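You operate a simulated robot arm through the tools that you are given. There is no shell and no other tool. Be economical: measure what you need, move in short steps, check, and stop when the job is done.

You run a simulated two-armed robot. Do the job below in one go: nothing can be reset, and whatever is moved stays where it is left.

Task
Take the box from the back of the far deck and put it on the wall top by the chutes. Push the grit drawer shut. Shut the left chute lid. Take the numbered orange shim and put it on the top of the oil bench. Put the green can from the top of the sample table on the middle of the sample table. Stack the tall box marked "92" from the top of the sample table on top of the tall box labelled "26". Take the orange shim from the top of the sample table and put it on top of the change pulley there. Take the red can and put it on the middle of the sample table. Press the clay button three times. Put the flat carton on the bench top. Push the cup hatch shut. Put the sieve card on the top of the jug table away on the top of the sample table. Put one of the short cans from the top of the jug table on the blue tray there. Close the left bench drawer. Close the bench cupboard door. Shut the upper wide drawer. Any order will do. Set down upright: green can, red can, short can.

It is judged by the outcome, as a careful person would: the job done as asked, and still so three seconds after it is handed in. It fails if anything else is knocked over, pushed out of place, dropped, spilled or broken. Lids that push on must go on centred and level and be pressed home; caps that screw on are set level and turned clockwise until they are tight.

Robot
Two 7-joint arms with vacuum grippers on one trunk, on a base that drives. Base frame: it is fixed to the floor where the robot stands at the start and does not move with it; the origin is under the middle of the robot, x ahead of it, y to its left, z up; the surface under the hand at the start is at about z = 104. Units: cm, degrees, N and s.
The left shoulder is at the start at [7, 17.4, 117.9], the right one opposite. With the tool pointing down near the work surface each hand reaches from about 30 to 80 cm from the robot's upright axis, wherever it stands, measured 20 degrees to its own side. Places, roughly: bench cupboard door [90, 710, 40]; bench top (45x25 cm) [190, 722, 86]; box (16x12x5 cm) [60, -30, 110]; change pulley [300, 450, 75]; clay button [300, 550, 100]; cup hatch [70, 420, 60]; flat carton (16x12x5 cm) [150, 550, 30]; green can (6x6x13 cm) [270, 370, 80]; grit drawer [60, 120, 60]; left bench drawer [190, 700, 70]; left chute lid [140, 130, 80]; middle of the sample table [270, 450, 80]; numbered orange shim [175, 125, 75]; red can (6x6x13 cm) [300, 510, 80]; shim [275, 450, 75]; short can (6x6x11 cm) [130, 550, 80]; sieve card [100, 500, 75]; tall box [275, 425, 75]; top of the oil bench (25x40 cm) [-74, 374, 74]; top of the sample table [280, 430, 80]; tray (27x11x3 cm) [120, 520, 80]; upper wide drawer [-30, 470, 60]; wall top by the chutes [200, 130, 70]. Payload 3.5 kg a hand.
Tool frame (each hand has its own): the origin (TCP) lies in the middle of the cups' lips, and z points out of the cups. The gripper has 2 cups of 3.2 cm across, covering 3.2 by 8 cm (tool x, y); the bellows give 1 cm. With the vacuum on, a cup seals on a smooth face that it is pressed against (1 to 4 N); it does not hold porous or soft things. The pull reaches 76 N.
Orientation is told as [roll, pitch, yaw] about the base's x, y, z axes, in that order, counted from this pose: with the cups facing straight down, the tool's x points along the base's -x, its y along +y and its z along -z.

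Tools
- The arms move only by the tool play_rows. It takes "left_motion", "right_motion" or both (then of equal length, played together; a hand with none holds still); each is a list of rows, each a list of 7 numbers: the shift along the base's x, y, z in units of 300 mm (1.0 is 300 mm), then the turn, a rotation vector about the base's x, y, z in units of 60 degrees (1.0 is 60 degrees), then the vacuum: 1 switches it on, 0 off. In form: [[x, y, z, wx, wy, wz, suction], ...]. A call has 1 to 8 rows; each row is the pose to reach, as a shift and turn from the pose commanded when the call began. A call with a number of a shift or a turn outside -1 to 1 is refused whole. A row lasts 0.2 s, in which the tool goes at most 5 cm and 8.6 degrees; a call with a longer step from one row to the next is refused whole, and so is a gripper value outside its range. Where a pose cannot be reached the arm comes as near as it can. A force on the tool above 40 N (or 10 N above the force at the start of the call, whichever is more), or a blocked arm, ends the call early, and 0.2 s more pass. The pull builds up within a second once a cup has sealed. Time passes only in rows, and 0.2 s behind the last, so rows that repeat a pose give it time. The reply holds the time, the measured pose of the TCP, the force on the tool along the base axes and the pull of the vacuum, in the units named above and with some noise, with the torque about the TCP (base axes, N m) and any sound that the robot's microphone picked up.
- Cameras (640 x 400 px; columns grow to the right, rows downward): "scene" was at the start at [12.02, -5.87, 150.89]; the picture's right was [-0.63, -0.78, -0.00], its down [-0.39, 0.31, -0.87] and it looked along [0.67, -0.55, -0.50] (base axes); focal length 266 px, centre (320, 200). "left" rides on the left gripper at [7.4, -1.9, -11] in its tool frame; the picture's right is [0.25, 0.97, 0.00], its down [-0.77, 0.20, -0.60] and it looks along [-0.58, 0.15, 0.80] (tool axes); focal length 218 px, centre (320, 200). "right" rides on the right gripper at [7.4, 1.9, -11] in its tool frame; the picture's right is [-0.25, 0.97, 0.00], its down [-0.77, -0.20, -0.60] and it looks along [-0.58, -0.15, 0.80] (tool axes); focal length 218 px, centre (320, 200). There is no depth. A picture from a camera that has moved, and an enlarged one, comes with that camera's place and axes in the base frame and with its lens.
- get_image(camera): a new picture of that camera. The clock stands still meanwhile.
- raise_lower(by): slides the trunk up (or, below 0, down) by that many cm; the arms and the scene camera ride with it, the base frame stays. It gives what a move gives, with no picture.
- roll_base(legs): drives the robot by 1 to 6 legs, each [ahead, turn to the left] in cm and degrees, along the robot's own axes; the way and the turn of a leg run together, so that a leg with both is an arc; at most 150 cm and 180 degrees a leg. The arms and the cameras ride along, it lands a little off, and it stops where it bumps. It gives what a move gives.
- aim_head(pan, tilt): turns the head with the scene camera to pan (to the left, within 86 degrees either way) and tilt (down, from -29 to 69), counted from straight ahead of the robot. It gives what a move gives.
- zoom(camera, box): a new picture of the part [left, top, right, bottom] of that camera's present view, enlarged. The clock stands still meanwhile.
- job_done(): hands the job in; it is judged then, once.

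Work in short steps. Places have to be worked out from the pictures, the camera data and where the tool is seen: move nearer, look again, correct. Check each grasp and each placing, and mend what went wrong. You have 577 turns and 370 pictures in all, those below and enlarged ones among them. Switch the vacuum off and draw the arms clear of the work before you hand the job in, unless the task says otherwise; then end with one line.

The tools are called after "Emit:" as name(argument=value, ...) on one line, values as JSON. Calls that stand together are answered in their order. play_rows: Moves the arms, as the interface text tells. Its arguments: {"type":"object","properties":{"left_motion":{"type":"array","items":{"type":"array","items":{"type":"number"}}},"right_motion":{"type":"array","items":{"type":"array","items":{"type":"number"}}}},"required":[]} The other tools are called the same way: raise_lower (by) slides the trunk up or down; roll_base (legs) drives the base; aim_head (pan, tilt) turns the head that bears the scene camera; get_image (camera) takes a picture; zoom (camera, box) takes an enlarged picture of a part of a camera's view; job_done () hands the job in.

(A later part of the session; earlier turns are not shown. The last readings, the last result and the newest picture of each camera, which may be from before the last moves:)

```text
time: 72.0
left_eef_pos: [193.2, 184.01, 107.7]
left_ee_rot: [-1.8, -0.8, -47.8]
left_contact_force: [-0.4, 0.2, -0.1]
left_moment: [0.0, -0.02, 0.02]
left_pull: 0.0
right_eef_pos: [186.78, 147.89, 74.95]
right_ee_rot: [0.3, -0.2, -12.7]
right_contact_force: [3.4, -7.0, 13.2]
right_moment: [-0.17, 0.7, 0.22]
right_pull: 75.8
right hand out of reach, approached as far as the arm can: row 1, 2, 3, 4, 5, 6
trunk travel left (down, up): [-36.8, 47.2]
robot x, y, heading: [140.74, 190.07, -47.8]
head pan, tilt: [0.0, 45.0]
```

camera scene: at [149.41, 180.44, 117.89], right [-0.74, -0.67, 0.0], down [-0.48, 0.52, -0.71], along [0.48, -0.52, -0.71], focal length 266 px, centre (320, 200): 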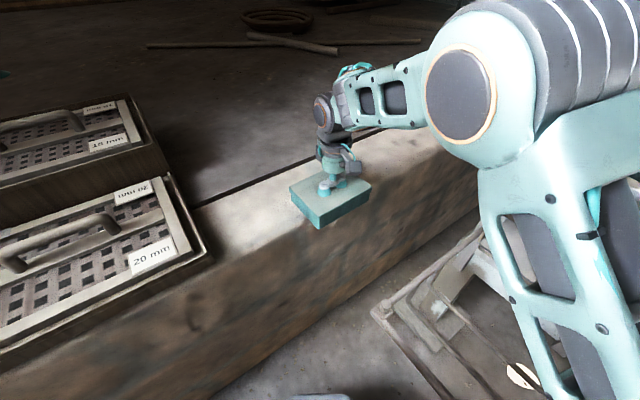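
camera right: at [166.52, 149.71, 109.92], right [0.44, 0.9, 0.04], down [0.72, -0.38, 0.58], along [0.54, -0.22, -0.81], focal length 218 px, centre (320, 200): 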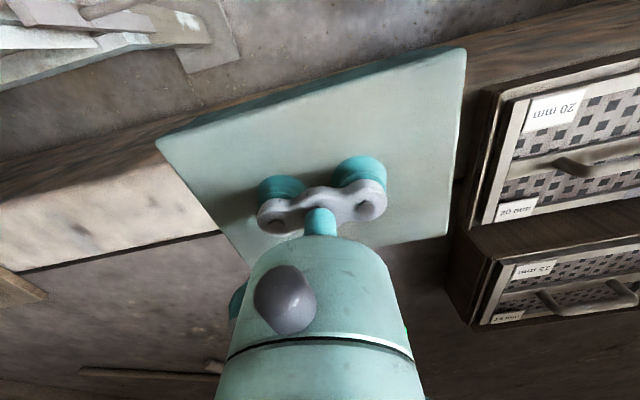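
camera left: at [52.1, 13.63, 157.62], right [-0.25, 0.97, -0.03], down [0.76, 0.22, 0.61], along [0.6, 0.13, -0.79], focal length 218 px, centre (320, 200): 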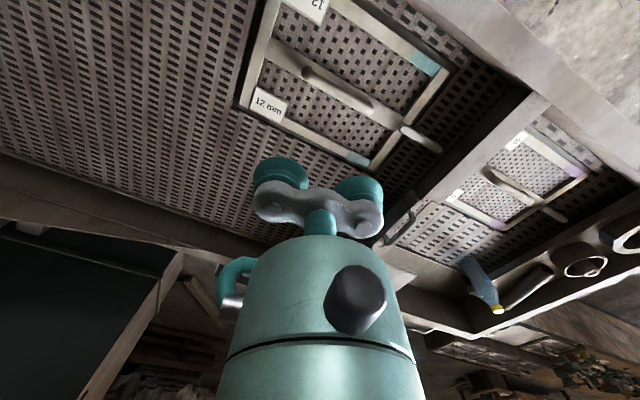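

The box is in contact with the wall (13 N). I release and rise.

Emit:
play_rows(right_motion=[[0, 0, 0, 0, 0, 0, 0], [0, 0, 0, 0, 0, 0, 0], [0, 0, 0, 0, 0, 0, 0], [0, 0, 0.06, 0, 0, 0, 0], [0, 0, 0.2, 0, 0, 0, 0], [0, 0, 0.35, 0, 0, 0, 0], [0, 0, 0.35, 0, 0, 0, 0]])

Emit:
get_image(camera="scene")

Emit:
get_image(camera="right")

```text
time: 73.8
left_eef_pos: [193.26, 184.07, 107.64]
left_ee_rot: [-1.7, -0.6, -47.7]
left_contact_force: [-0.2, -0.1, -0.3]
left_moment: [0.05, -0.01, 0.02]
left_pull: 0.1
right_eef_pos: [186.27, 147.2, 83.19]
right_ee_rot: [2.3, 1.6, -13.7]
right_contact_force: [0.2, 0.2, -0.7]
right_moment: [0.03, -0.02, -0.03]
right_pull: 0.0
trunk travel left (down, up): [-36.8, 47.2]
robot x, y, heading: [140.64, 190.35, -48.1]
head pan, tilt: [0.0, 45.0]
stopped in row 7 (right hand): the arm was blocked; the commanded pose is now the measured one
```

```text
338 pictures are left
camera scene: at [149.4, 180.41, 117.9], right [-0.74, -0.67, 0.0], down [-0.48, 0.52, -0.71], along [0.48, -0.52, -0.71], focal length 266 px, centre (320, 200)
```

scene: 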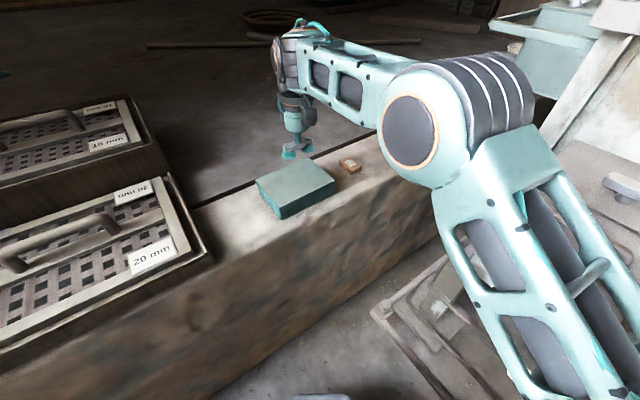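

```text
337 pictures are left
camera right: at [179.67, 150.16, 94.4], right [0.47, 0.88, 0.03], down [0.71, -0.4, 0.57], along [0.52, -0.25, -0.82], focal length 218 px, centre (320, 200)
```

right: 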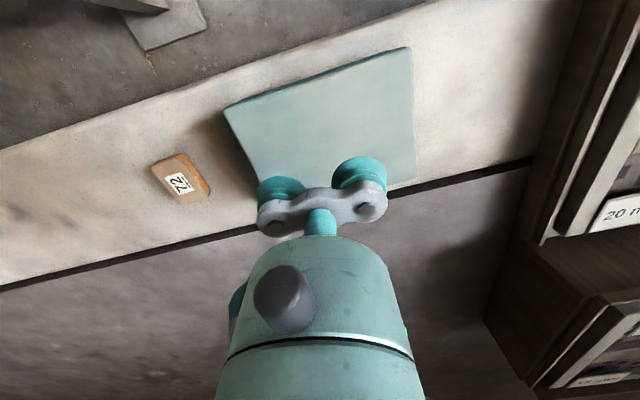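

Box is placed squarely. The arm seems cramped against the table, so I raise the trunk and turn left 26° for a better reach to the shim.

Emit:
raise_lower(by=22)

Emit:
roll_base(legs=[[0, 26]])

Emit:
play_rows(right_motion=[[-0.05, -0.12, 0, -0.02, 0, 0, 0], [-0.1, -0.24, 0, -0.04, 0, 0, 0], [-0.15, -0.36, 0, -0.04, 0, 0, 0], [-0.15, -0.5, 0, -0.04, 0, 0, 0], [-0.15, -0.62, 0, -0.04, 0, 0, 0], [-0.15, -0.75, 0, -0.04, 0, 0, 0], [-0.15, -0.75, 0, -0.04, 0, 0, 0]])

Emit:
get_image(camera="right")

```text
time: 76.2
left_eef_pos: [193.34, 184.1, 129.53]
left_ee_rot: [-1.7, -0.6, -47.8]
left_contact_force: [0.3, -0.7, -0.5]
left_moment: [-0.03, 0.05, -0.06]
left_pull: 0.1
right_eef_pos: [186.4, 147.15, 105.49]
right_ee_rot: [2.2, 1.5, -13.6]
right_contact_force: [0.2, 0.0, -0.4]
right_moment: [-0.03, 0.0, 0.05]
right_pull: 0.0
trunk travel left (down, up): [-58.8, 25.2]
robot x, y, heading: [140.74, 190.5, -47.6]
head pan, tilt: [0.0, 45.0]
```

```text
time: 77.9
left_eef_pos: [190.67, 207.81, 129.57]
left_ee_rot: [-1.8, -0.6, -21.8]
left_contact_force: [-0.2, 0.0, 0.5]
left_moment: [-0.01, -0.01, 0.01]
left_pull: 0.0
right_eef_pos: [200.63, 171.5, 105.48]
right_ee_rot: [2.2, 1.4, 12.4]
right_contact_force: [0.0, -0.1, -0.5]
right_moment: [-0.02, 0.01, 0.01]
right_pull: 0.0
trunk travel left (down, up): [-58.8, 25.2]
robot x, y, heading: [140.67, 190.44, -21.9]
head pan, tilt: [0.0, 45.0]
```

```text
time: 79.5
left_eef_pos: [190.73, 207.83, 129.61]
left_ee_rot: [-1.8, -0.6, -21.8]
left_contact_force: [-0.5, 0.5, 0.2]
left_moment: [0.01, 0.01, 0.0]
left_pull: 0.1
right_eef_pos: [196.26, 148.87, 105.59]
right_ee_rot: [-0.3, 1.9, 12.3]
right_contact_force: [-0.4, 0.5, 1.0]
right_moment: [-0.03, 0.01, 0.02]
right_pull: 0.1
trunk travel left (down, up): [-58.8, 25.2]
robot x, y, heading: [140.77, 190.39, -21.7]
head pan, tilt: [0.0, 45.0]
```

```text
336 pictures are left
camera right: at [188.95, 149.29, 116.7], right [0.04, 1.0, -0.01], down [0.82, -0.03, 0.58], along [0.58, -0.03, -0.82], focal length 218 px, centre (320, 200)
```

right: 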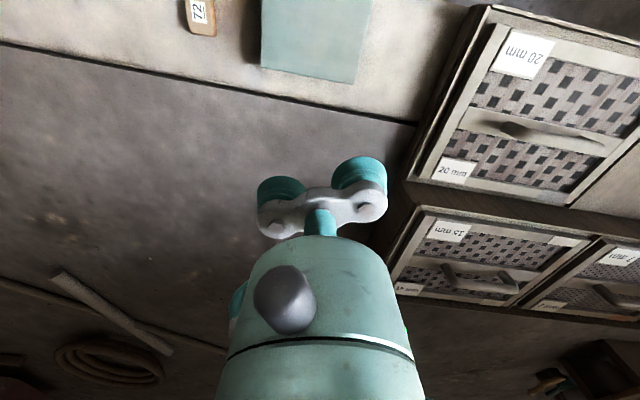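

I move the right hand over the shim, offset so that its +y cup is over the shim's centre, with the hand aligned to the wall.

Emit:
play_rows(right_motion=[[-0.06, -0.12, 0, 0, -0.01, -0.07, 0], [-0.12, -0.24, 0, 0, -0.03, -0.14, 0], [-0.18, -0.36, -0.05, 0, -0.03, -0.21, 0], [-0.24, -0.48, -0.13, 0, -0.03, -0.28, 0], [-0.3, -0.6, -0.22, 0, -0.03, -0.35, 0], [-0.36, -0.68, -0.34, 0, -0.03, -0.39, 0], [-0.404, -0.717, -0.46, 0, -0.03, -0.39, 0], [-0.404, -0.717, -0.6, 0, -0.03, -0.39, 0]])

Emit:
get_image(camera="right")

Emit:
get_image(camera="scene")

```text
time: 81.3
left_eef_pos: [190.79, 207.74, 129.49]
left_ee_rot: [-1.6, -0.5, -21.8]
left_contact_force: [1.0, 0.8, -0.7]
left_moment: [-0.01, 0.03, -0.04]
left_pull: 0.0
right_eef_pos: [183.63, 127.44, 87.18]
right_ee_rot: [-0.2, 0.2, -11.1]
right_contact_force: [0.3, -0.7, 0.1]
right_moment: [0.03, 0.03, -0.02]
right_pull: 0.0
trunk travel left (down, up): [-58.8, 25.2]
robot x, y, heading: [140.66, 189.85, -21.9]
head pan, tilt: [0.0, 45.0]
```

```text
335 pictures are left
camera right: at [176.79, 130.81, 98.1], right [0.43, 0.9, 0.0], down [0.72, -0.35, 0.6], along [0.54, -0.26, -0.8], focal length 218 px, centre (320, 200)
```

right: 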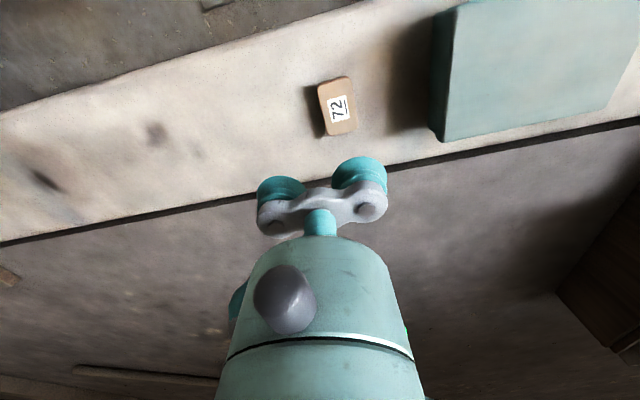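

```text
334 pictures are left
camera scene: at [152.91, 185.18, 139.88], right [-0.37, -0.93, 0.0], down [-0.66, 0.26, -0.71], along [0.66, -0.26, -0.71], focal length 266 px, centre (320, 200)
```

scene: 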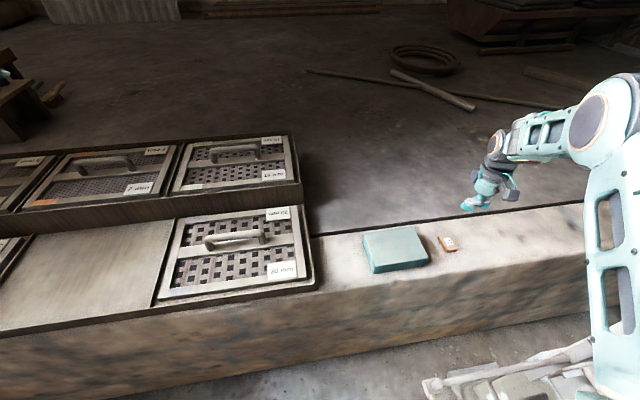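

The shim is estimated near (183.7, 129.9). I descend to just above and check again.

Emit:
play_rows(right_motion=[[0, 0, -0.12, 0, 0, 0, 0], [0, 0, -0.25, 0, 0, 0, 0], [0, 0, -0.38, 0, 0, 0, 0], [0, 0, -0.38, 0, 0, 0, 0]])

Emit:
get_image(camera="right")

Emit:
zoom(camera="scene", box=[400, 150, 560, 270])

```text
time: 82.3
left_eef_pos: [190.62, 207.73, 129.61]
left_ee_rot: [-1.7, -0.6, -21.7]
left_contact_force: [0.4, 0.0, -0.1]
left_moment: [-0.02, 0.01, 0.0]
left_pull: 0.2
right_eef_pos: [183.92, 127.58, 76.03]
right_ee_rot: [-0.2, 0.1, -11.1]
right_contact_force: [-0.1, 0.4, -0.3]
right_moment: [0.01, -0.02, 0.02]
right_pull: 0.0
trunk travel left (down, up): [-58.8, 25.2]
robot x, y, heading: [140.6, 190.08, -22.2]
head pan, tilt: [0.0, 45.0]
```

```text
333 pictures are left
camera right: at [176.99, 130.8, 86.89], right [0.43, 0.9, 0.0], down [0.72, -0.34, 0.6], along [0.54, -0.26, -0.8], focal length 218 px, centre (320, 200)
```

right: 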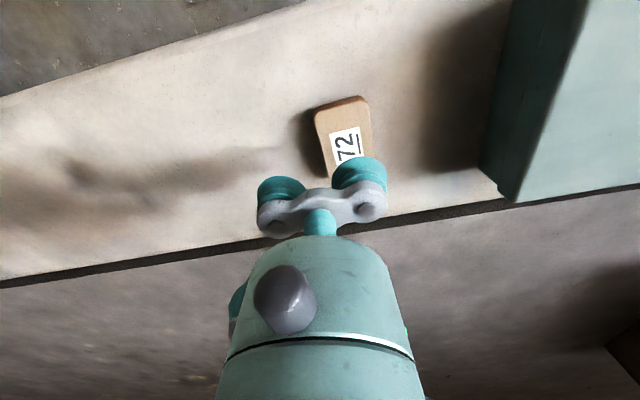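

```text
3.33 times, centred on (480, 210) of scene
camera zoom: at [152.76, 185.31, 139.9], right [-0.37, -0.93, 0.0], down [-0.66, 0.26, -0.71], along [0.66, -0.26, -0.71], focal length 887 px, centre (-213, 167)
```

zoom: 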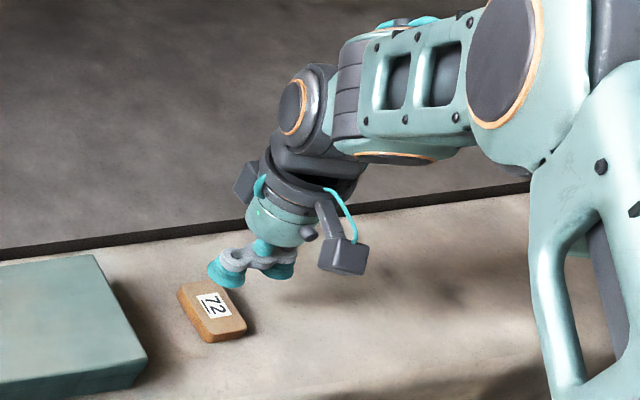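

The near views put the shim centre at (183.1, 130.0). I shift −1.3 cm in x and go down with the vacuum on.

Emit:
play_rows(right_motion=[[-0.043, 0.002, 0, 0, 0, 0, 1], [-0.043, 0.002, -0.07, 0, 0, 0, 1], [-0.043, 0.002, -0.12, 0, 0, 0, 1], [-0.043, 0.002, -0.145, 0, 0, 0, 1], [-0.043, 0.002, -0.145, 0, 0, 0, 1], [-0.043, 0.002, -0.145, 0, 0, 0, 1]])

Emit:
zoom(camera="scene", box=[400, 150, 560, 270])

```text
time: 83.7
left_eef_pos: [190.7, 207.75, 129.64]
left_ee_rot: [-1.7, -0.6, -21.8]
left_contact_force: [-0.4, 0.6, 0.9]
left_moment: [-0.01, -0.03, 0.02]
left_pull: 0.2
right_eef_pos: [182.59, 127.55, 71.76]
right_ee_rot: [-0.3, 0.0, -11.1]
right_contact_force: [-0.5, -2.0, 0.3]
right_moment: [0.93, -0.24, -0.06]
right_pull: 38.1
trunk travel left (down, up): [-58.8, 25.2]
robot x, y, heading: [140.75, 189.91, -21.7]
head pan, tilt: [0.0, 45.0]
```

```text
3.33 times, centred on (480, 210) of scene
camera zoom: at [152.76, 185.28, 139.9], right [-0.37, -0.93, 0.0], down [-0.66, 0.26, -0.71], along [0.66, -0.26, -0.71], focal length 887 px, centre (-213, 167)
```

zoom: 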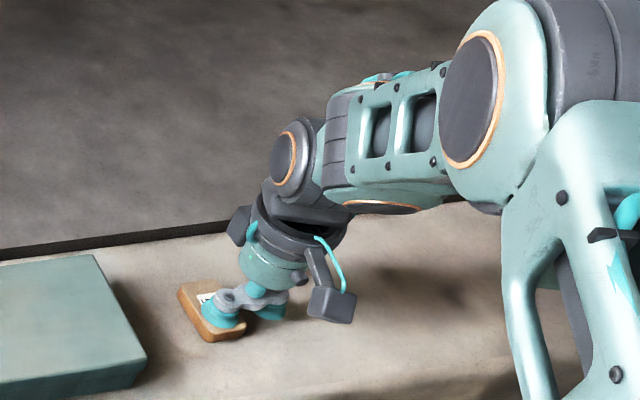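

One cup sealed (38 N). I lift the shim.

Emit:
play_rows(right_motion=[[0, 0, 0.05, 0, 0, 0, 1], [0, 0, 0.15, 0, 0, 0, 1], [0, 0, 0.3, 0, 0, 0, 1], [0, 0, 0.45, 0, 0, 0, 1], [0, 0, 0.6, 0, 0, 0, 1], [0, 0, 0.75, 0, 0, 0, 1], [0, 0, 0.9, 0, 0, 0, 1]])

Emit:
get_image(camera="right")

Emit:
get_image(camera="scene")

```text
time: 85.3
left_eef_pos: [190.64, 207.85, 129.7]
left_ee_rot: [-1.8, -0.6, -21.8]
left_contact_force: [0.2, 0.3, 0.5]
left_moment: [-0.02, 0.03, -0.01]
left_pull: 0.1
right_eef_pos: [182.45, 127.55, 98.8]
right_ee_rot: [-0.2, 0.1, -11.1]
right_contact_force: [0.3, 0.3, -2.4]
right_moment: [0.83, -0.14, 0.04]
right_pull: 37.2
trunk travel left (down, up): [-58.8, 25.2]
robot x, y, heading: [140.18, 190.13, -22.0]
head pan, tilt: [0.0, 45.0]
```

```text
330 pictures are left
camera right: at [175.58, 130.76, 109.67], right [0.43, 0.9, 0.0], down [0.72, -0.34, 0.6], along [0.54, -0.26, -0.8], focal length 218 px, centre (320, 200)
```

right: 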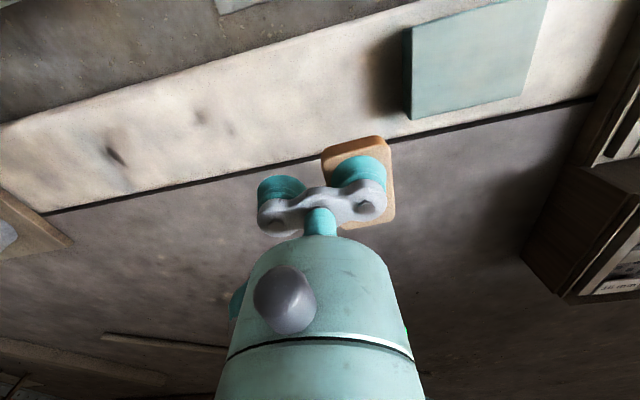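

```text
329 pictures are left
camera scene: at [152.71, 185.37, 139.9], right [-0.37, -0.93, 0.0], down [-0.66, 0.26, -0.71], along [0.66, -0.26, -0.71], focal length 266 px, centre (320, 200)
```

scene: 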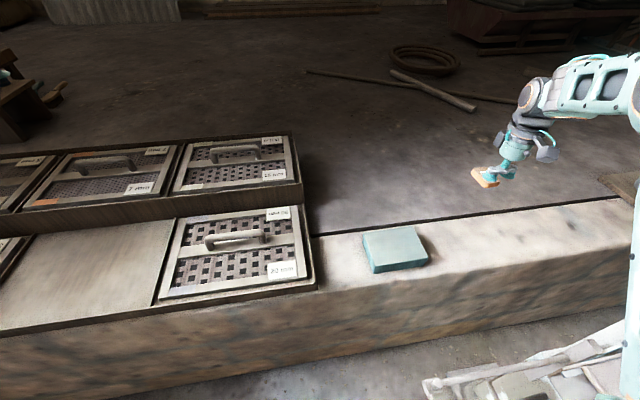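

Shim held. Now look at the chutes.

Emit:
aim_head(pan=-60, tilt=45)

Emit:
get_image(camera="scene")

```text
time: 86.6
left_eef_pos: [190.72, 207.71, 129.59]
left_ee_rot: [-1.6, -0.6, -21.8]
left_contact_force: [0.2, -0.7, -0.3]
left_moment: [0.01, 0.04, -0.04]
left_pull: 0.1
right_eef_pos: [182.56, 127.39, 98.54]
right_ee_rot: [-0.2, 0.1, -11.1]
right_contact_force: [0.0, 0.6, -3.0]
right_moment: [0.84, -0.14, -0.04]
right_pull: 37.7
trunk travel left (down, up): [-58.8, 25.2]
robot x, y, heading: [140.59, 190.07, -21.8]
head pan, tilt: [-60.0, 45.0]
```

```text
328 pictures are left
camera scene: at [146.42, 180.23, 139.89], right [-0.99, -0.14, 0.0], down [-0.1, 0.7, -0.71], along [0.1, -0.7, -0.71], focal length 266 px, centre (320, 200)
```

scene: 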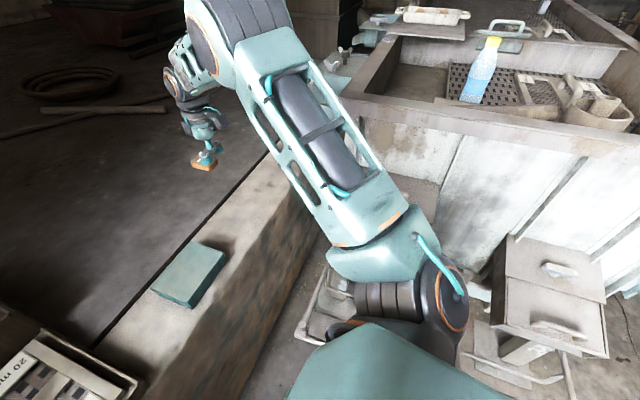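

The right arm hides the left chute. I draw the right hand in, raise the trunk, and turn to face the chutes.

Emit:
play_rows(right_motion=[[-0.08, 0.14, 0.03, 0, 0, 0, 1], [-0.16, 0.28, 0.06, 0, 0, 0, 1], [-0.24, 0.42, 0.1, 0, 0, 0, 1], [-0.32, 0.56, 0.15, 0, 0, 0, 1], [-0.4, 0.7, 0.2, 0, 0, 0, 1], [-0.48, 0.84, 0.25, 0, 0, 0, 1], [-0.55, 0.95, 0.3, 0, 0, 0, 1]])

Emit:
raise_lower(by=22)

Emit:
roll_base(legs=[[0, -60]])

Emit:
aim_head(pan=5, tilt=50)

Emit:
get_image(camera="scene")

```text
refused: row 4 steps farther than a row can; nothing moved
```

```text
time: 88.9
left_eef_pos: [190.79, 207.65, 151.6]
left_ee_rot: [-1.7, -0.6, -21.8]
left_contact_force: [-0.3, -0.4, 0.0]
left_moment: [0.03, 0.01, -0.02]
left_pull: 0.0
right_eef_pos: [182.47, 127.44, 120.76]
right_ee_rot: [-0.2, 0.2, -11.1]
right_contact_force: [0.7, -0.2, -3.1]
right_moment: [0.82, -0.11, -0.02]
right_pull: 37.7
trunk travel left (down, up): [-80.8, 3.2]
robot x, y, heading: [140.48, 190.52, -22.0]
head pan, tilt: [-60.0, 45.0]
```

```text
time: 91.9
left_eef_pos: [180.89, 155.8, 151.55]
left_ee_rot: [-1.8, -0.7, -81.7]
left_contact_force: [0.1, 0.3, 0.3]
left_moment: [0.0, -0.04, 0.03]
left_pull: 0.2
right_eef_pos: [107.24, 122.48, 120.66]
right_ee_rot: [-0.2, 0.3, -71.0]
right_contact_force: [-0.5, -0.6, -3.2]
right_moment: [0.3, -0.79, -0.03]
right_pull: 38.2
trunk travel left (down, up): [-80.8, 3.2]
robot x, y, heading: [140.63, 190.18, -81.6]
head pan, tilt: [-60.0, 45.0]
```

```text
time: 93.3
left_eef_pos: [180.78, 155.65, 151.55]
left_ee_rot: [-1.7, -0.6, -81.7]
left_contact_force: [1.0, -0.9, -0.8]
left_moment: [0.0, 0.0, -0.01]
left_pull: 0.1
right_eef_pos: [107.24, 122.53, 120.51]
right_ee_rot: [-0.2, 0.1, -71.1]
right_contact_force: [-1.0, 0.1, -2.8]
right_moment: [0.29, -0.75, 0.03]
right_pull: 37.8
trunk travel left (down, up): [-80.8, 3.2]
robot x, y, heading: [140.67, 190.35, -81.4]
head pan, tilt: [5.0, 50.0]
```

```text
327 pictures are left
camera scene: at [143.04, 177.68, 161.2], right [-0.97, -0.23, 0.0], down [-0.18, 0.75, -0.64], along [0.15, -0.63, -0.77], focal length 266 px, centre (320, 200)
```

scene: 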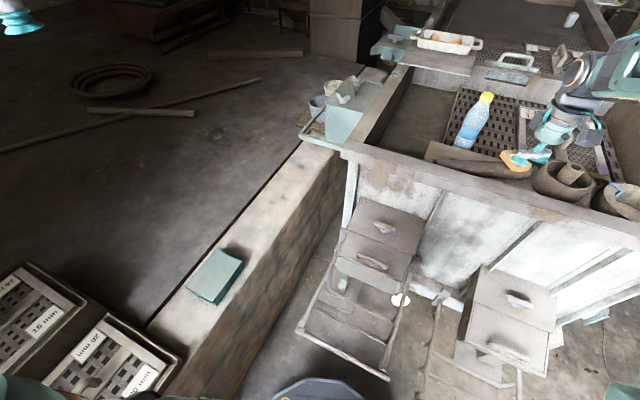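

The move row was refused, but the turn went clear of everything; the bottle still stands. I zoom in on the left chute.

Emit:
zoom(camera="scene", box=[290, 170, 450, 390])

Emit:
zoom(camera="scene", box=[430, 230, 600, 390])

```text
1.82 times, centred on (370, 280) of scene
camera zoom: at [143.04, 177.68, 161.2], right [-0.97, -0.23, 0.0], down [-0.18, 0.75, -0.64], along [0.15, -0.63, -0.77], focal length 484 px, centre (229, 54)
```

zoom: 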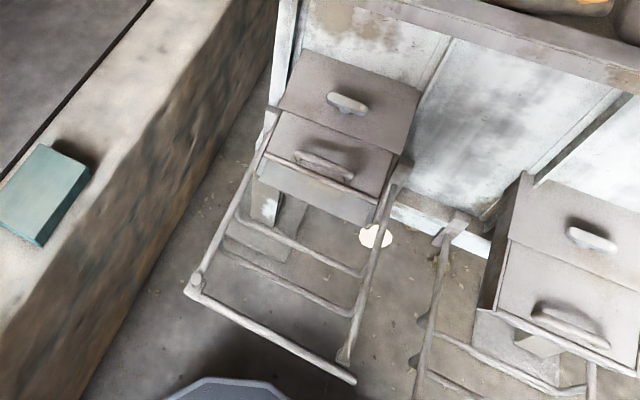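

```text
2.50 times, centred on (515, 310) of scene
camera zoom: at [143.04, 177.68, 161.2], right [-0.97, -0.23, 0.0], down [-0.18, 0.75, -0.64], along [0.15, -0.63, -0.77], focal length 665 px, centre (-168, -75)
```

zoom: 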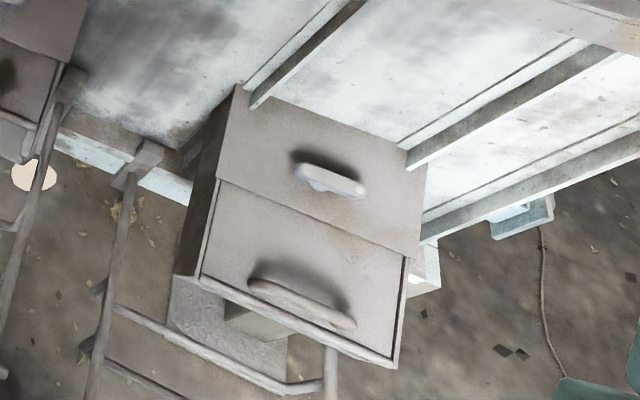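

I bring the right hand (with shim) back off the table and bring the left hand over nearer the left chute for a closer look.

Emit:
play_rows(right_motion=[[0.03, 0.15, 0.02, 0, 0, 0, 1], [0.06, 0.3, 0.04, 0, 0, 0, 1], [0.09, 0.45, 0.06, 0, 0, 0, 1], [0.12, 0.6, 0.08, 0, 0, 0, 1], [0.15, 0.75, 0.1, 0, 0, 0, 1], [0.18, 0.9, 0.12, 0, 0, 0, 1], [0.21, 1.0, 0.13, 0, 0, 0, 1], [0.25, 1.0, 0.13, 0, 0, 0, 1]], left_motion=[[-0.1, 0, -0.1, 0, 0, 0, 0], [-0.2, 0, -0.2, 0, 0, 0, 0], [-0.3, 0, -0.3, 0, 0, 0, 0], [-0.4, 0, -0.4, 0, 0, 0, 0], [-0.5, 0, -0.5, 0, 0, 0, 0], [-0.6, 0, -0.6, 0, 0, 0, 0], [-0.7, 0, -0.7, 0, 0, 0, 0], [-0.8, 0, -0.8, 0, 0, 0, 0]])

Emit:
get_image(camera="left")

```text
time: 95.1
left_eef_pos: [155.69, 155.81, 127.72]
left_ee_rot: [-1.5, -0.5, -81.8]
left_contact_force: [-0.4, 1.1, 0.6]
left_moment: [0.05, -0.04, -0.04]
left_pull: 0.1
left hand out of reach, approached as far as the arm can: row 1, 2, 3, 4, 5
right_eef_pos: [113.77, 152.26, 123.84]
right_ee_rot: [0.6, 0.2, -71.2]
right_contact_force: [-0.7, -0.3, -2.2]
right_moment: [0.32, -0.84, 0.0]
right_pull: 38.0
trunk travel left (down, up): [-80.8, 3.2]
robot x, y, heading: [140.53, 189.93, -81.7]
head pan, tilt: [5.0, 50.0]
```

```text
324 pictures are left
camera left: at [153.08, 162.94, 138.8], right [0.92, 0.39, -0.03], down [0.32, -0.73, 0.61], along [0.22, -0.57, -0.79], focal length 218 px, centre (320, 200)
```

left: 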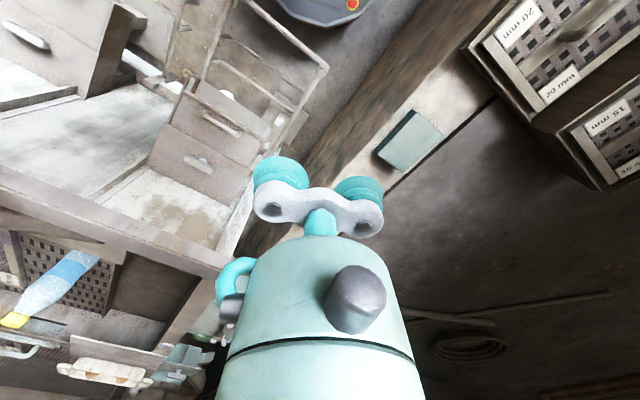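

Emit:
raise_lower(by=-20)

Emit:
zoom(camera="left", box=[60, 0, 380, 260])

Emit:
get_image(camera="scene")

```text
time: 97.3
left_eef_pos: [156.81, 156.07, 107.74]
left_ee_rot: [-1.9, -0.7, -81.7]
left_contact_force: [0.4, 0.2, 0.3]
left_moment: [-0.04, -0.02, -0.01]
left_pull: 0.0
right_eef_pos: [114.62, 152.41, 104.22]
right_ee_rot: [0.0, 0.2, -71.0]
right_contact_force: [0.0, 0.2, -1.4]
right_moment: [0.27, -0.8, -0.02]
right_pull: 37.7
trunk travel left (down, up): [-60.8, 23.2]
robot x, y, heading: [140.82, 190.33, -81.7]
head pan, tilt: [5.0, 50.0]
```

```text
1.54 times, centred on (220, 130) of left
camera zoom: at [154.1, 163.27, 118.81], right [0.92, 0.39, -0.03], down [0.33, -0.72, 0.61], along [0.21, -0.57, -0.79], focal length 336 px, centre (474, 308)
```

zoom: 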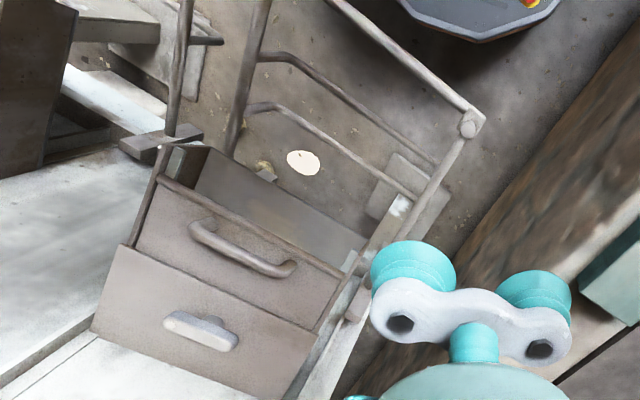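

```text
322 pictures are left
camera scene: at [143.05, 177.71, 141.21], right [-0.97, -0.23, 0.0], down [-0.18, 0.75, -0.64], along [0.15, -0.63, -0.77], focal length 266 px, centre (320, 200)
```

scene: 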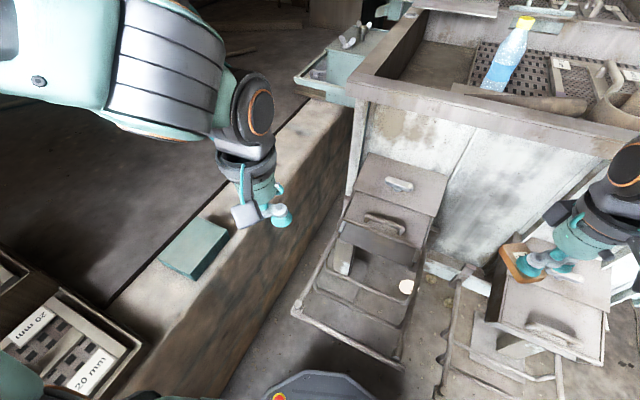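

Triangulating, the left lid's handle is at about [136.5, 137.7, 88.5], level with the hinge, while the closed right one hangs well below its hinge. So the left lid is raised and must be pushed down and in. I bring the left hand in front of it, tilted 45°.

Emit:
play_rows(left_motion=[[-0.1, 0.0, 0, -0.12, -0.018, 0, 0], [-0.2, 0.03, 0, -0.25, -0.036, 0, 0], [-0.3, 0.03, 0, -0.37, -0.054, 0, 0], [-0.4, 0, -0.05, -0.5, -0.073, 0, 0], [-0.5, -0.05, -0.12, -0.62, -0.091, 0, 0], [-0.6, -0.1, -0.2, -0.742, -0.109, 0, 0], [-0.643, -0.133, -0.3, -0.742, -0.109, 0, 0], [-0.643, -0.133, -0.323, -0.742, -0.109, 0, 0]])

Emit:
get_image(camera="left")

Emit:
get_image(camera="scene")

```text
time: 99.3
left_eef_pos: [138.89, 149.91, 101.38]
left_ee_rot: [-9.4, -45.6, -72.2]
left_contact_force: [0.1, -0.5, 0.2]
left_moment: [0.0, 0.0, 0.0]
left_pull: 0.0
right_eef_pos: [114.73, 152.6, 104.24]
right_ee_rot: [0.1, 0.1, -71.1]
right_contact_force: [-0.4, -0.1, -1.8]
right_moment: [0.28, -0.8, 0.04]
right_pull: 37.7
trunk travel left (down, up): [-60.8, 23.2]
robot x, y, heading: [140.46, 190.54, -81.5]
head pan, tilt: [5.0, 50.0]
stopped in row 8 (left hand): the arm was blocked; the commanded pose is now the measured one
```

```text
321 pictures are left
camera left: at [134.89, 162.42, 104.04], right [0.89, 0.35, -0.29], down [0.32, -0.04, 0.94], along [0.32, -0.93, -0.15], focal length 218 px, centre (320, 200)
```

left: 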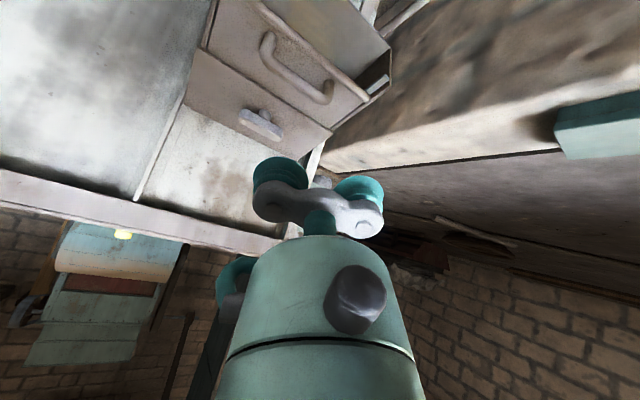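

```text
320 pictures are left
camera scene: at [143.02, 177.79, 141.21], right [-0.97, -0.23, 0.0], down [-0.18, 0.75, -0.64], along [0.15, -0.63, -0.77], focal length 266 px, centre (320, 200)
```

scene: 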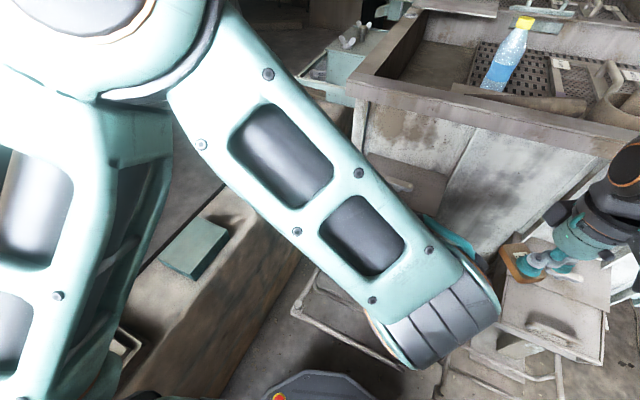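

The posture is cramped; I back the base up 20 cm.

Emit:
roll_base(legs=[[-20, 0]])

Emit:
get_image(camera="scene")

Emit:
get_image(camera="left")

```text
time: 100.9
left_eef_pos: [136.04, 169.64, 101.44]
left_ee_rot: [-9.4, -45.6, -72.1]
left_contact_force: [0.2, -0.3, -0.7]
left_moment: [0.01, 0.01, -0.03]
left_pull: 0.1
right_eef_pos: [111.84, 172.39, 104.23]
right_ee_rot: [0.0, 0.0, -71.1]
right_contact_force: [0.7, -0.2, -3.4]
right_moment: [0.28, -0.77, 0.0]
right_pull: 37.5
trunk travel left (down, up): [-60.8, 23.2]
robot x, y, heading: [137.65, 210.18, -81.6]
head pan, tilt: [5.0, 50.0]
```

```text
319 pictures are left
camera scene: at [140.16, 197.55, 141.21], right [-0.97, -0.23, 0.0], down [-0.18, 0.75, -0.64], along [0.15, -0.63, -0.77], focal length 266 px, centre (320, 200)
```

scene: 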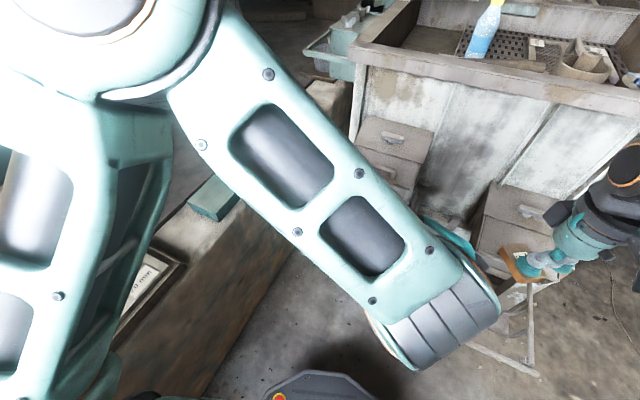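

```text
318 pictures are left
camera left: at [132.02, 182.21, 104.04], right [0.89, 0.35, -0.29], down [0.32, -0.04, 0.95], along [0.32, -0.93, -0.15], focal length 218 px, centre (320, 200)
```

left: 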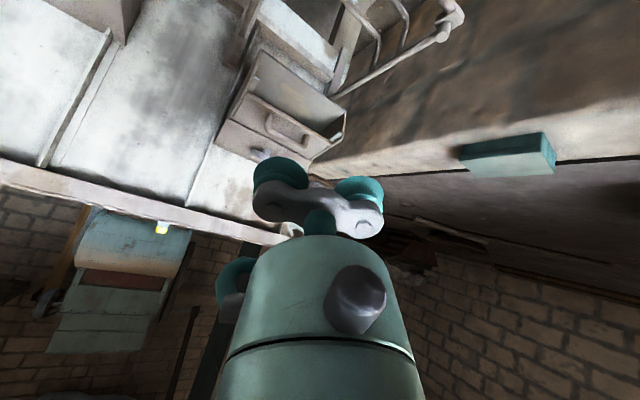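

With room to move, I approach the lid's handle from above and in front.

Emit:
play_rows(left_motion=[[0.01, -0.15, -0.02, 0, 0, 0, 0], [0.02, -0.3, -0.04, 0, 0, 0, 0], [0.03, -0.45, -0.06, 0, 0, 0, 0], [0.04, -0.6, -0.08, 0, 0, 0, 0], [0.05, -0.73, -0.12, 0, 0, 0, 0], [0.05, -0.8, -0.18, 0, 0, 0, 0], [0.05, -0.8, -0.18, 0, 0, 0, 0]])

Emit:
get_image(camera="left")

Emit:
get_image(camera="scene")

```text
time: 102.5
left_eef_pos: [138.16, 145.68, 95.93]
left_ee_rot: [-9.9, -45.6, -71.4]
left_contact_force: [-0.2, 0.2, 0.1]
left_moment: [-0.01, 0.01, -0.01]
left_pull: 0.0
right_eef_pos: [111.83, 172.42, 104.36]
right_ee_rot: [0.2, 0.2, -71.0]
right_contact_force: [-1.3, 0.2, -2.5]
right_moment: [0.29, -0.76, 0.0]
right_pull: 37.7
trunk travel left (down, up): [-60.8, 23.2]
robot x, y, heading: [137.68, 210.1, -81.8]
head pan, tilt: [5.0, 50.0]
```

```text
317 pictures are left
camera left: at [133.98, 158.22, 98.65], right [0.88, 0.36, -0.3], down [0.33, -0.04, 0.94], along [0.33, -0.93, -0.15], focal length 218 px, centre (320, 200)
```

left: 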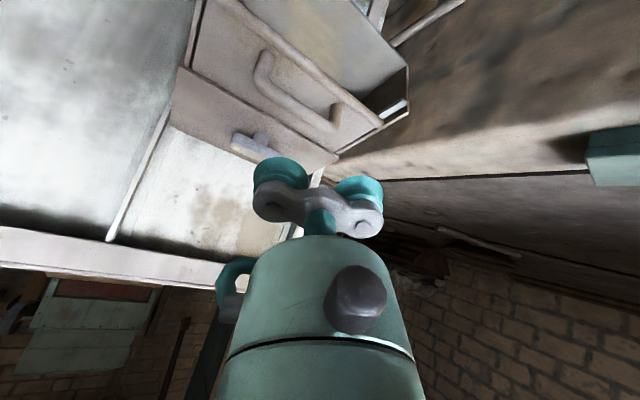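

```text
316 pictures are left
camera scene: at [140.16, 197.6, 141.21], right [-0.97, -0.23, 0.0], down [-0.18, 0.75, -0.64], along [0.15, -0.63, -0.77], focal length 266 px, centre (320, 200)
```

scene: 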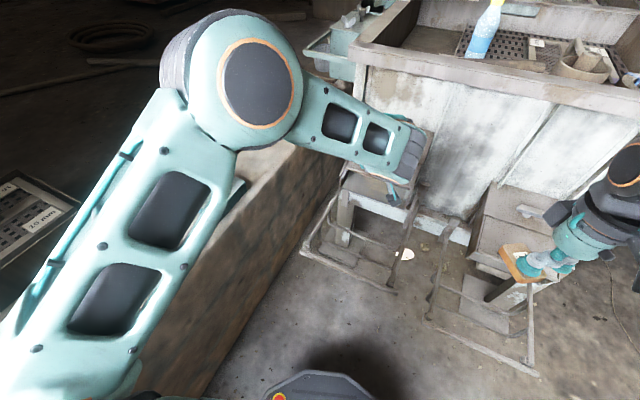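

Now push down then inward on the handle.

Emit:
play_rows(left_motion=[[-0.03, -0.1, -0.08, 0, 0, 0, 0], [-0.05, -0.17, -0.18, 0, 0, 0, 0], [-0.05, -0.2, -0.3, 0, 0, 0, 0], [-0.05, -0.23, -0.4, 0, 0, 0, 0], [-0.05, -0.27, -0.5, 0, 0, 0, 0], [-0.05, -0.31, -0.58, 0, 0, 0, 0], [-0.05, -0.35, -0.65, 0, 0, 0, 0]])

Emit:
get_image(camera="left")

```text
time: 103.7
left_eef_pos: [136.09, 137.61, 81.97]
left_ee_rot: [-10.1, -46.3, -71.6]
left_contact_force: [1.0, 2.6, 5.2]
left_moment: [0.0, 0.26, -0.19]
left_pull: 0.0
right_eef_pos: [111.84, 172.46, 104.4]
right_ee_rot: [0.0, 0.0, -71.1]
right_contact_force: [0.6, 0.0, -2.4]
right_moment: [0.29, -0.76, 0.02]
right_pull: 37.7
trunk travel left (down, up): [-60.8, 23.2]
robot x, y, heading: [137.97, 210.19, -81.7]
head pan, tilt: [5.0, 50.0]
stopped in row 6 (left hand): the force on the tool passed its limit at 49 N (the readings are from after the stop); the commanded pose is now the measured one
```

```text
315 pictures are left
camera left: at [132.07, 150.13, 84.44], right [0.89, 0.35, -0.3], down [0.33, -0.03, 0.94], along [0.32, -0.94, -0.14], focal length 218 px, centre (320, 200)
```

left: 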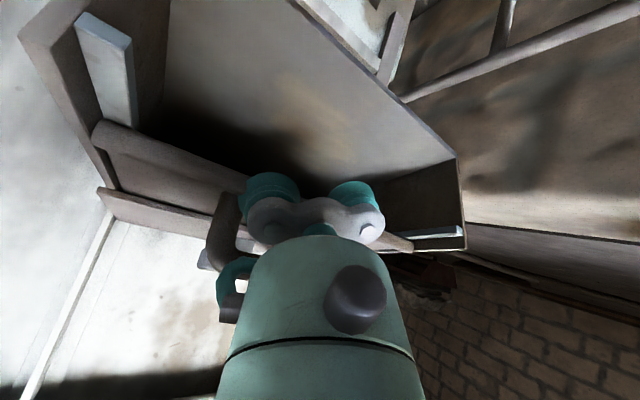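

Emit:
zoom(camera="scene", box=[300, 80, 500, 280])

```text
2.00 times, centred on (400, 180) of scene
camera zoom: at [140.18, 197.76, 141.23], right [-0.97, -0.23, 0.0], down [-0.18, 0.74, -0.64], along [0.15, -0.63, -0.77], focal length 532 px, centre (160, 240)
```

zoom: 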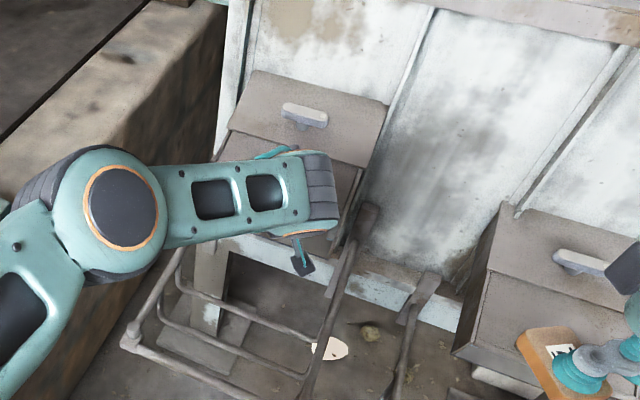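

The cups slipped in front of and beneath the lid edge. I back off and look again.

Emit:
play_rows(left_motion=[[0, 0.15, 0, 0, 0, 0, 0], [0, 0.3, 0.05, 0, 0, 0, 0], [0, 0.45, 0.15, 0, 0, 0, 0], [0, 0.6, 0.28, 0, 0, 0, 0], [0, 0.7, 0.4, 0, 0, 0, 0], [0, 0.7, 0.5, 0, 0, 0, 0]])

Emit:
get_image(camera="left")

Emit:
zoom(camera="scene", box=[300, 80, 500, 280])

```text
refused: row 3 steps farther than a row can; nothing moved
```

```text
313 pictures are left
camera left: at [132.07, 150.13, 84.44], right [0.89, 0.35, -0.3], down [0.33, -0.03, 0.94], along [0.32, -0.94, -0.14], focal length 218 px, centre (320, 200)
```

left: 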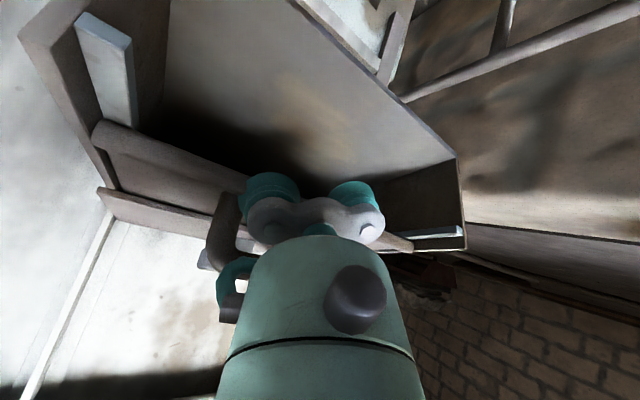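

```text
2.00 times, centred on (400, 180) of scene
camera zoom: at [140.18, 197.76, 141.23], right [-0.97, -0.23, 0.0], down [-0.18, 0.74, -0.64], along [0.15, -0.63, -0.77], focal length 532 px, centre (160, 240)
```

zoom: 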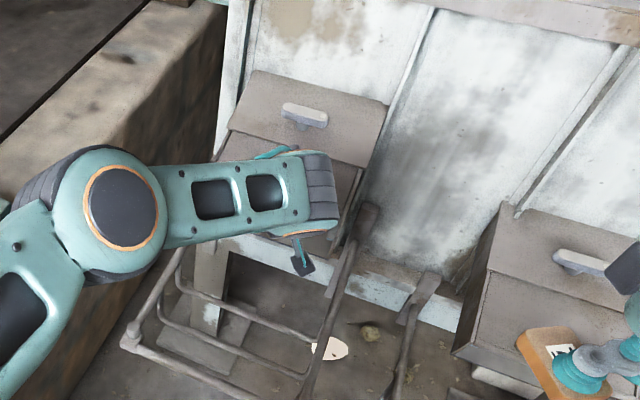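

Steps were too long; I redo the retreat with smaller ones.

Emit:
play_rows(left_motion=[[0, 0.14, 0, 0, 0, 0, 0], [0, 0.28, 0.04, 0, 0, 0, 0], [0, 0.41, 0.12, 0, 0, 0, 0], [0, 0.52, 0.23, 0, 0, 0, 0], [0, 0.6, 0.36, 0, 0, 0, 0], [0, 0.65, 0.5, 0, 0, 0, 0]])

```text
time: 105.1
left_eef_pos: [136.31, 156.93, 96.87]
left_ee_rot: [-10.2, -46.1, -71.4]
left_contact_force: [0.4, -0.1, -0.3]
left_moment: [0.03, -0.02, -0.01]
left_pull: 0.0
right_eef_pos: [111.79, 172.45, 104.36]
right_ee_rot: [0.1, 0.0, -71.0]
right_contact_force: [0.2, -0.6, -2.8]
right_moment: [0.27, -0.8, -0.03]
right_pull: 38.3
trunk travel left (down, up): [-60.8, 23.2]
robot x, y, heading: [137.83, 210.26, -81.8]
head pan, tilt: [5.0, 50.0]
```

Emit:
get_image(camera="left")

Emit:
zoom(camera="scene", box=[300, 80, 500, 280])

```text
311 pictures are left
camera left: at [132.13, 169.5, 99.44], right [0.89, 0.35, -0.3], down [0.33, -0.03, 0.94], along [0.32, -0.94, -0.14], focal length 218 px, centre (320, 200)
```

left: 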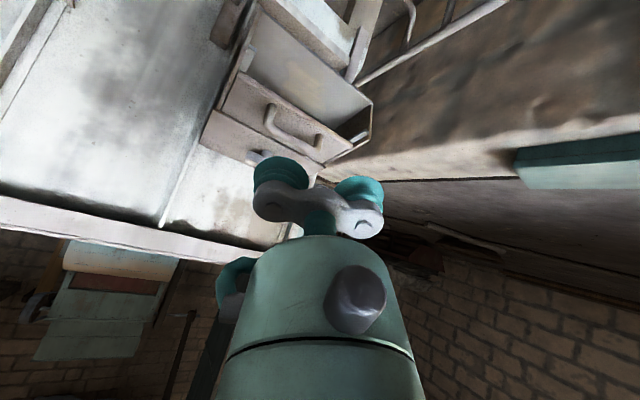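

```text
2.00 times, centred on (400, 180) of scene
camera zoom: at [140.21, 197.71, 141.21], right [-0.97, -0.23, 0.0], down [-0.18, 0.74, -0.64], along [0.15, -0.63, -0.77], focal length 532 px, centre (160, 240)
```

zoom: 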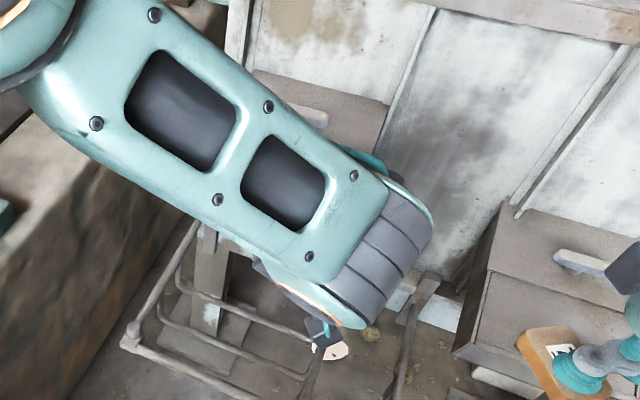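

From the two left-camera views the lid's free edge is at about y=137, z=83, and its handle at y≈132. I'll come down behind the free edge, between rod and handle, and follow the lid's swing.

Emit:
play_rows(left_motion=[[0, -0.15, 0, 0, 0, 0, 0], [0, -0.3, 0, 0, 0, 0, 0], [0, -0.45, 0, 0, 0, 0, 0], [0, -0.6, 0, 0, 0, 0, 0], [0, -0.71, -0.03, 0, 0, 0, 0], [0, -0.71, -0.1, 0, 0, 0, 0], [0, -0.71, -0.1, 0, 0, 0, 0]])

Emit:
get_image(camera="left")

```text
time: 106.7
left_eef_pos: [136.18, 135.7, 93.71]
left_ee_rot: [-9.9, -46.2, -71.8]
left_contact_force: [0.2, -0.3, -0.5]
left_moment: [0.01, 0.02, 0.0]
left_pull: 0.0
right_eef_pos: [111.81, 172.46, 104.27]
right_ee_rot: [0.1, 0.1, -71.0]
right_contact_force: [-0.8, -0.4, -3.3]
right_moment: [0.25, -0.8, -0.02]
right_pull: 38.2
trunk travel left (down, up): [-60.8, 23.2]
robot x, y, heading: [137.75, 210.39, -81.4]
head pan, tilt: [5.0, 50.0]
```

```text
309 pictures are left
camera left: at [132.02, 148.29, 96.32], right [0.89, 0.35, -0.3], down [0.33, -0.03, 0.94], along [0.32, -0.94, -0.14], focal length 218 px, centre (320, 200)
```

left: 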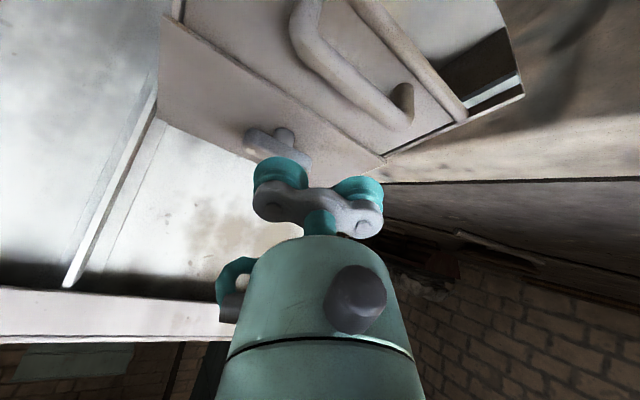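

Refined: handle about [135, 136.6, 85.8]. The hand is right above it; I press down along the lid's arc.

Emit:
play_rows(left_motion=[[0, 0, -0.13, 0, 0, 0, 0], [0, 0, -0.24, 0, 0, 0, 0], [0, -0.01, -0.32, 0, 0, 0, 0], [0, -0.03, -0.4, 0, 0, 0, 0], [0, -0.06, -0.48, 0, 0, 0, 0], [0, -0.1, -0.55, 0, 0, 0, 0], [0, -0.14, -0.61, 0, 0, 0, 0]])

Emit:
get_image(camera="left")

```text
time: 107.3
left_eef_pos: [135.78, 135.38, 88.0]
left_ee_rot: [-10.6, -47.4, -71.1]
left_contact_force: [0.0, 9.3, 22.3]
left_moment: [0.49, -0.34, -0.07]
left_pull: 0.0
right_eef_pos: [111.87, 172.51, 104.43]
right_ee_rot: [0.2, -0.1, -70.9]
right_contact_force: [0.4, 0.0, -3.0]
right_moment: [0.31, -0.72, -0.03]
right_pull: 38.2
trunk travel left (down, up): [-60.8, 23.2]
robot x, y, heading: [137.84, 210.3, -81.7]
head pan, tilt: [5.0, 50.0]
stopped in row 3 (left hand): the force on the tool passed its limit at 63 N (the readings are from after the stop); the commanded pose is now the measured one
```

```text
308 pictures are left
camera left: at [131.72, 148.02, 90.21], right [0.89, 0.35, -0.31], down [0.33, -0.01, 0.94], along [0.32, -0.94, -0.12], focal length 218 px, centre (320, 200)
```

left: 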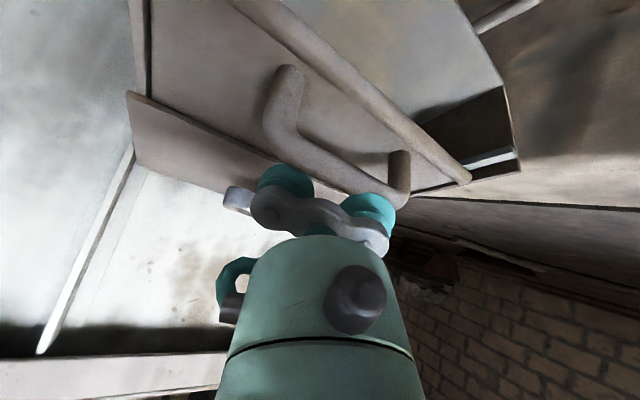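

The force shows this lid does not hinge. Comparing both chutes, the lids are coplanar with their top plates, and the left one is slid back under its plate, leaving a gap in front. So it must be slid outward. I rise and stand the tool vertical to hook behind the handle.

Emit:
play_rows(left_motion=[[0, 0.03, 0.1, 0, 0, 0, 0], [0, 0.03, 0.2, 0.12, 0.018, 0, 0], [0, 0.03, 0.3, 0.25, 0.036, 0, 0], [0, 0, 0.3, 0.37, 0.054, 0, 0], [0, 0, 0.3, 0.5, 0.073, 0, 0], [0, 0, 0.3, 0.62, 0.091, 0, 0], [0, 0, 0.3, 0.742, 0.109, 0, 0], [0, 0, 0.3, 0.742, 0.109, 0, 0]])

Emit:
get_image(camera="left")

```text
time: 109.2
left_eef_pos: [139.99, 143.58, 97.24]
left_ee_rot: [-4.7, -3.9, -73.2]
left_contact_force: [0.2, 0.7, -0.4]
left_moment: [-0.01, -0.01, -0.01]
left_pull: 0.1
left hand out of reach, approached as far as the arm can: row 3, 4, 5, 6, 7, 8
right_eef_pos: [111.98, 172.19, 104.39]
right_ee_rot: [0.1, 0.1, -71.0]
right_contact_force: [0.1, 0.0, -1.9]
right_moment: [0.29, -0.77, -0.03]
right_pull: 38.0
trunk travel left (down, up): [-60.8, 23.2]
robot x, y, heading: [137.68, 210.46, -81.8]
head pan, tilt: [5.0, 50.0]
```

```text
307 pictures are left
camera left: at [136.8, 151.02, 107.93], right [0.85, 0.51, -0.09], down [0.45, -0.63, 0.64], along [0.27, -0.59, -0.77], focal length 218 px, centre (320, 200)
```

left: 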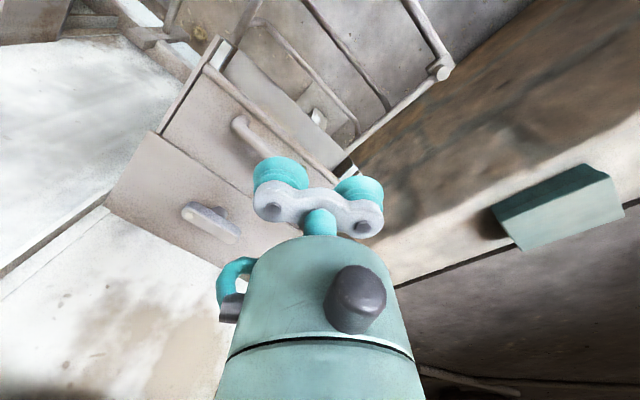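

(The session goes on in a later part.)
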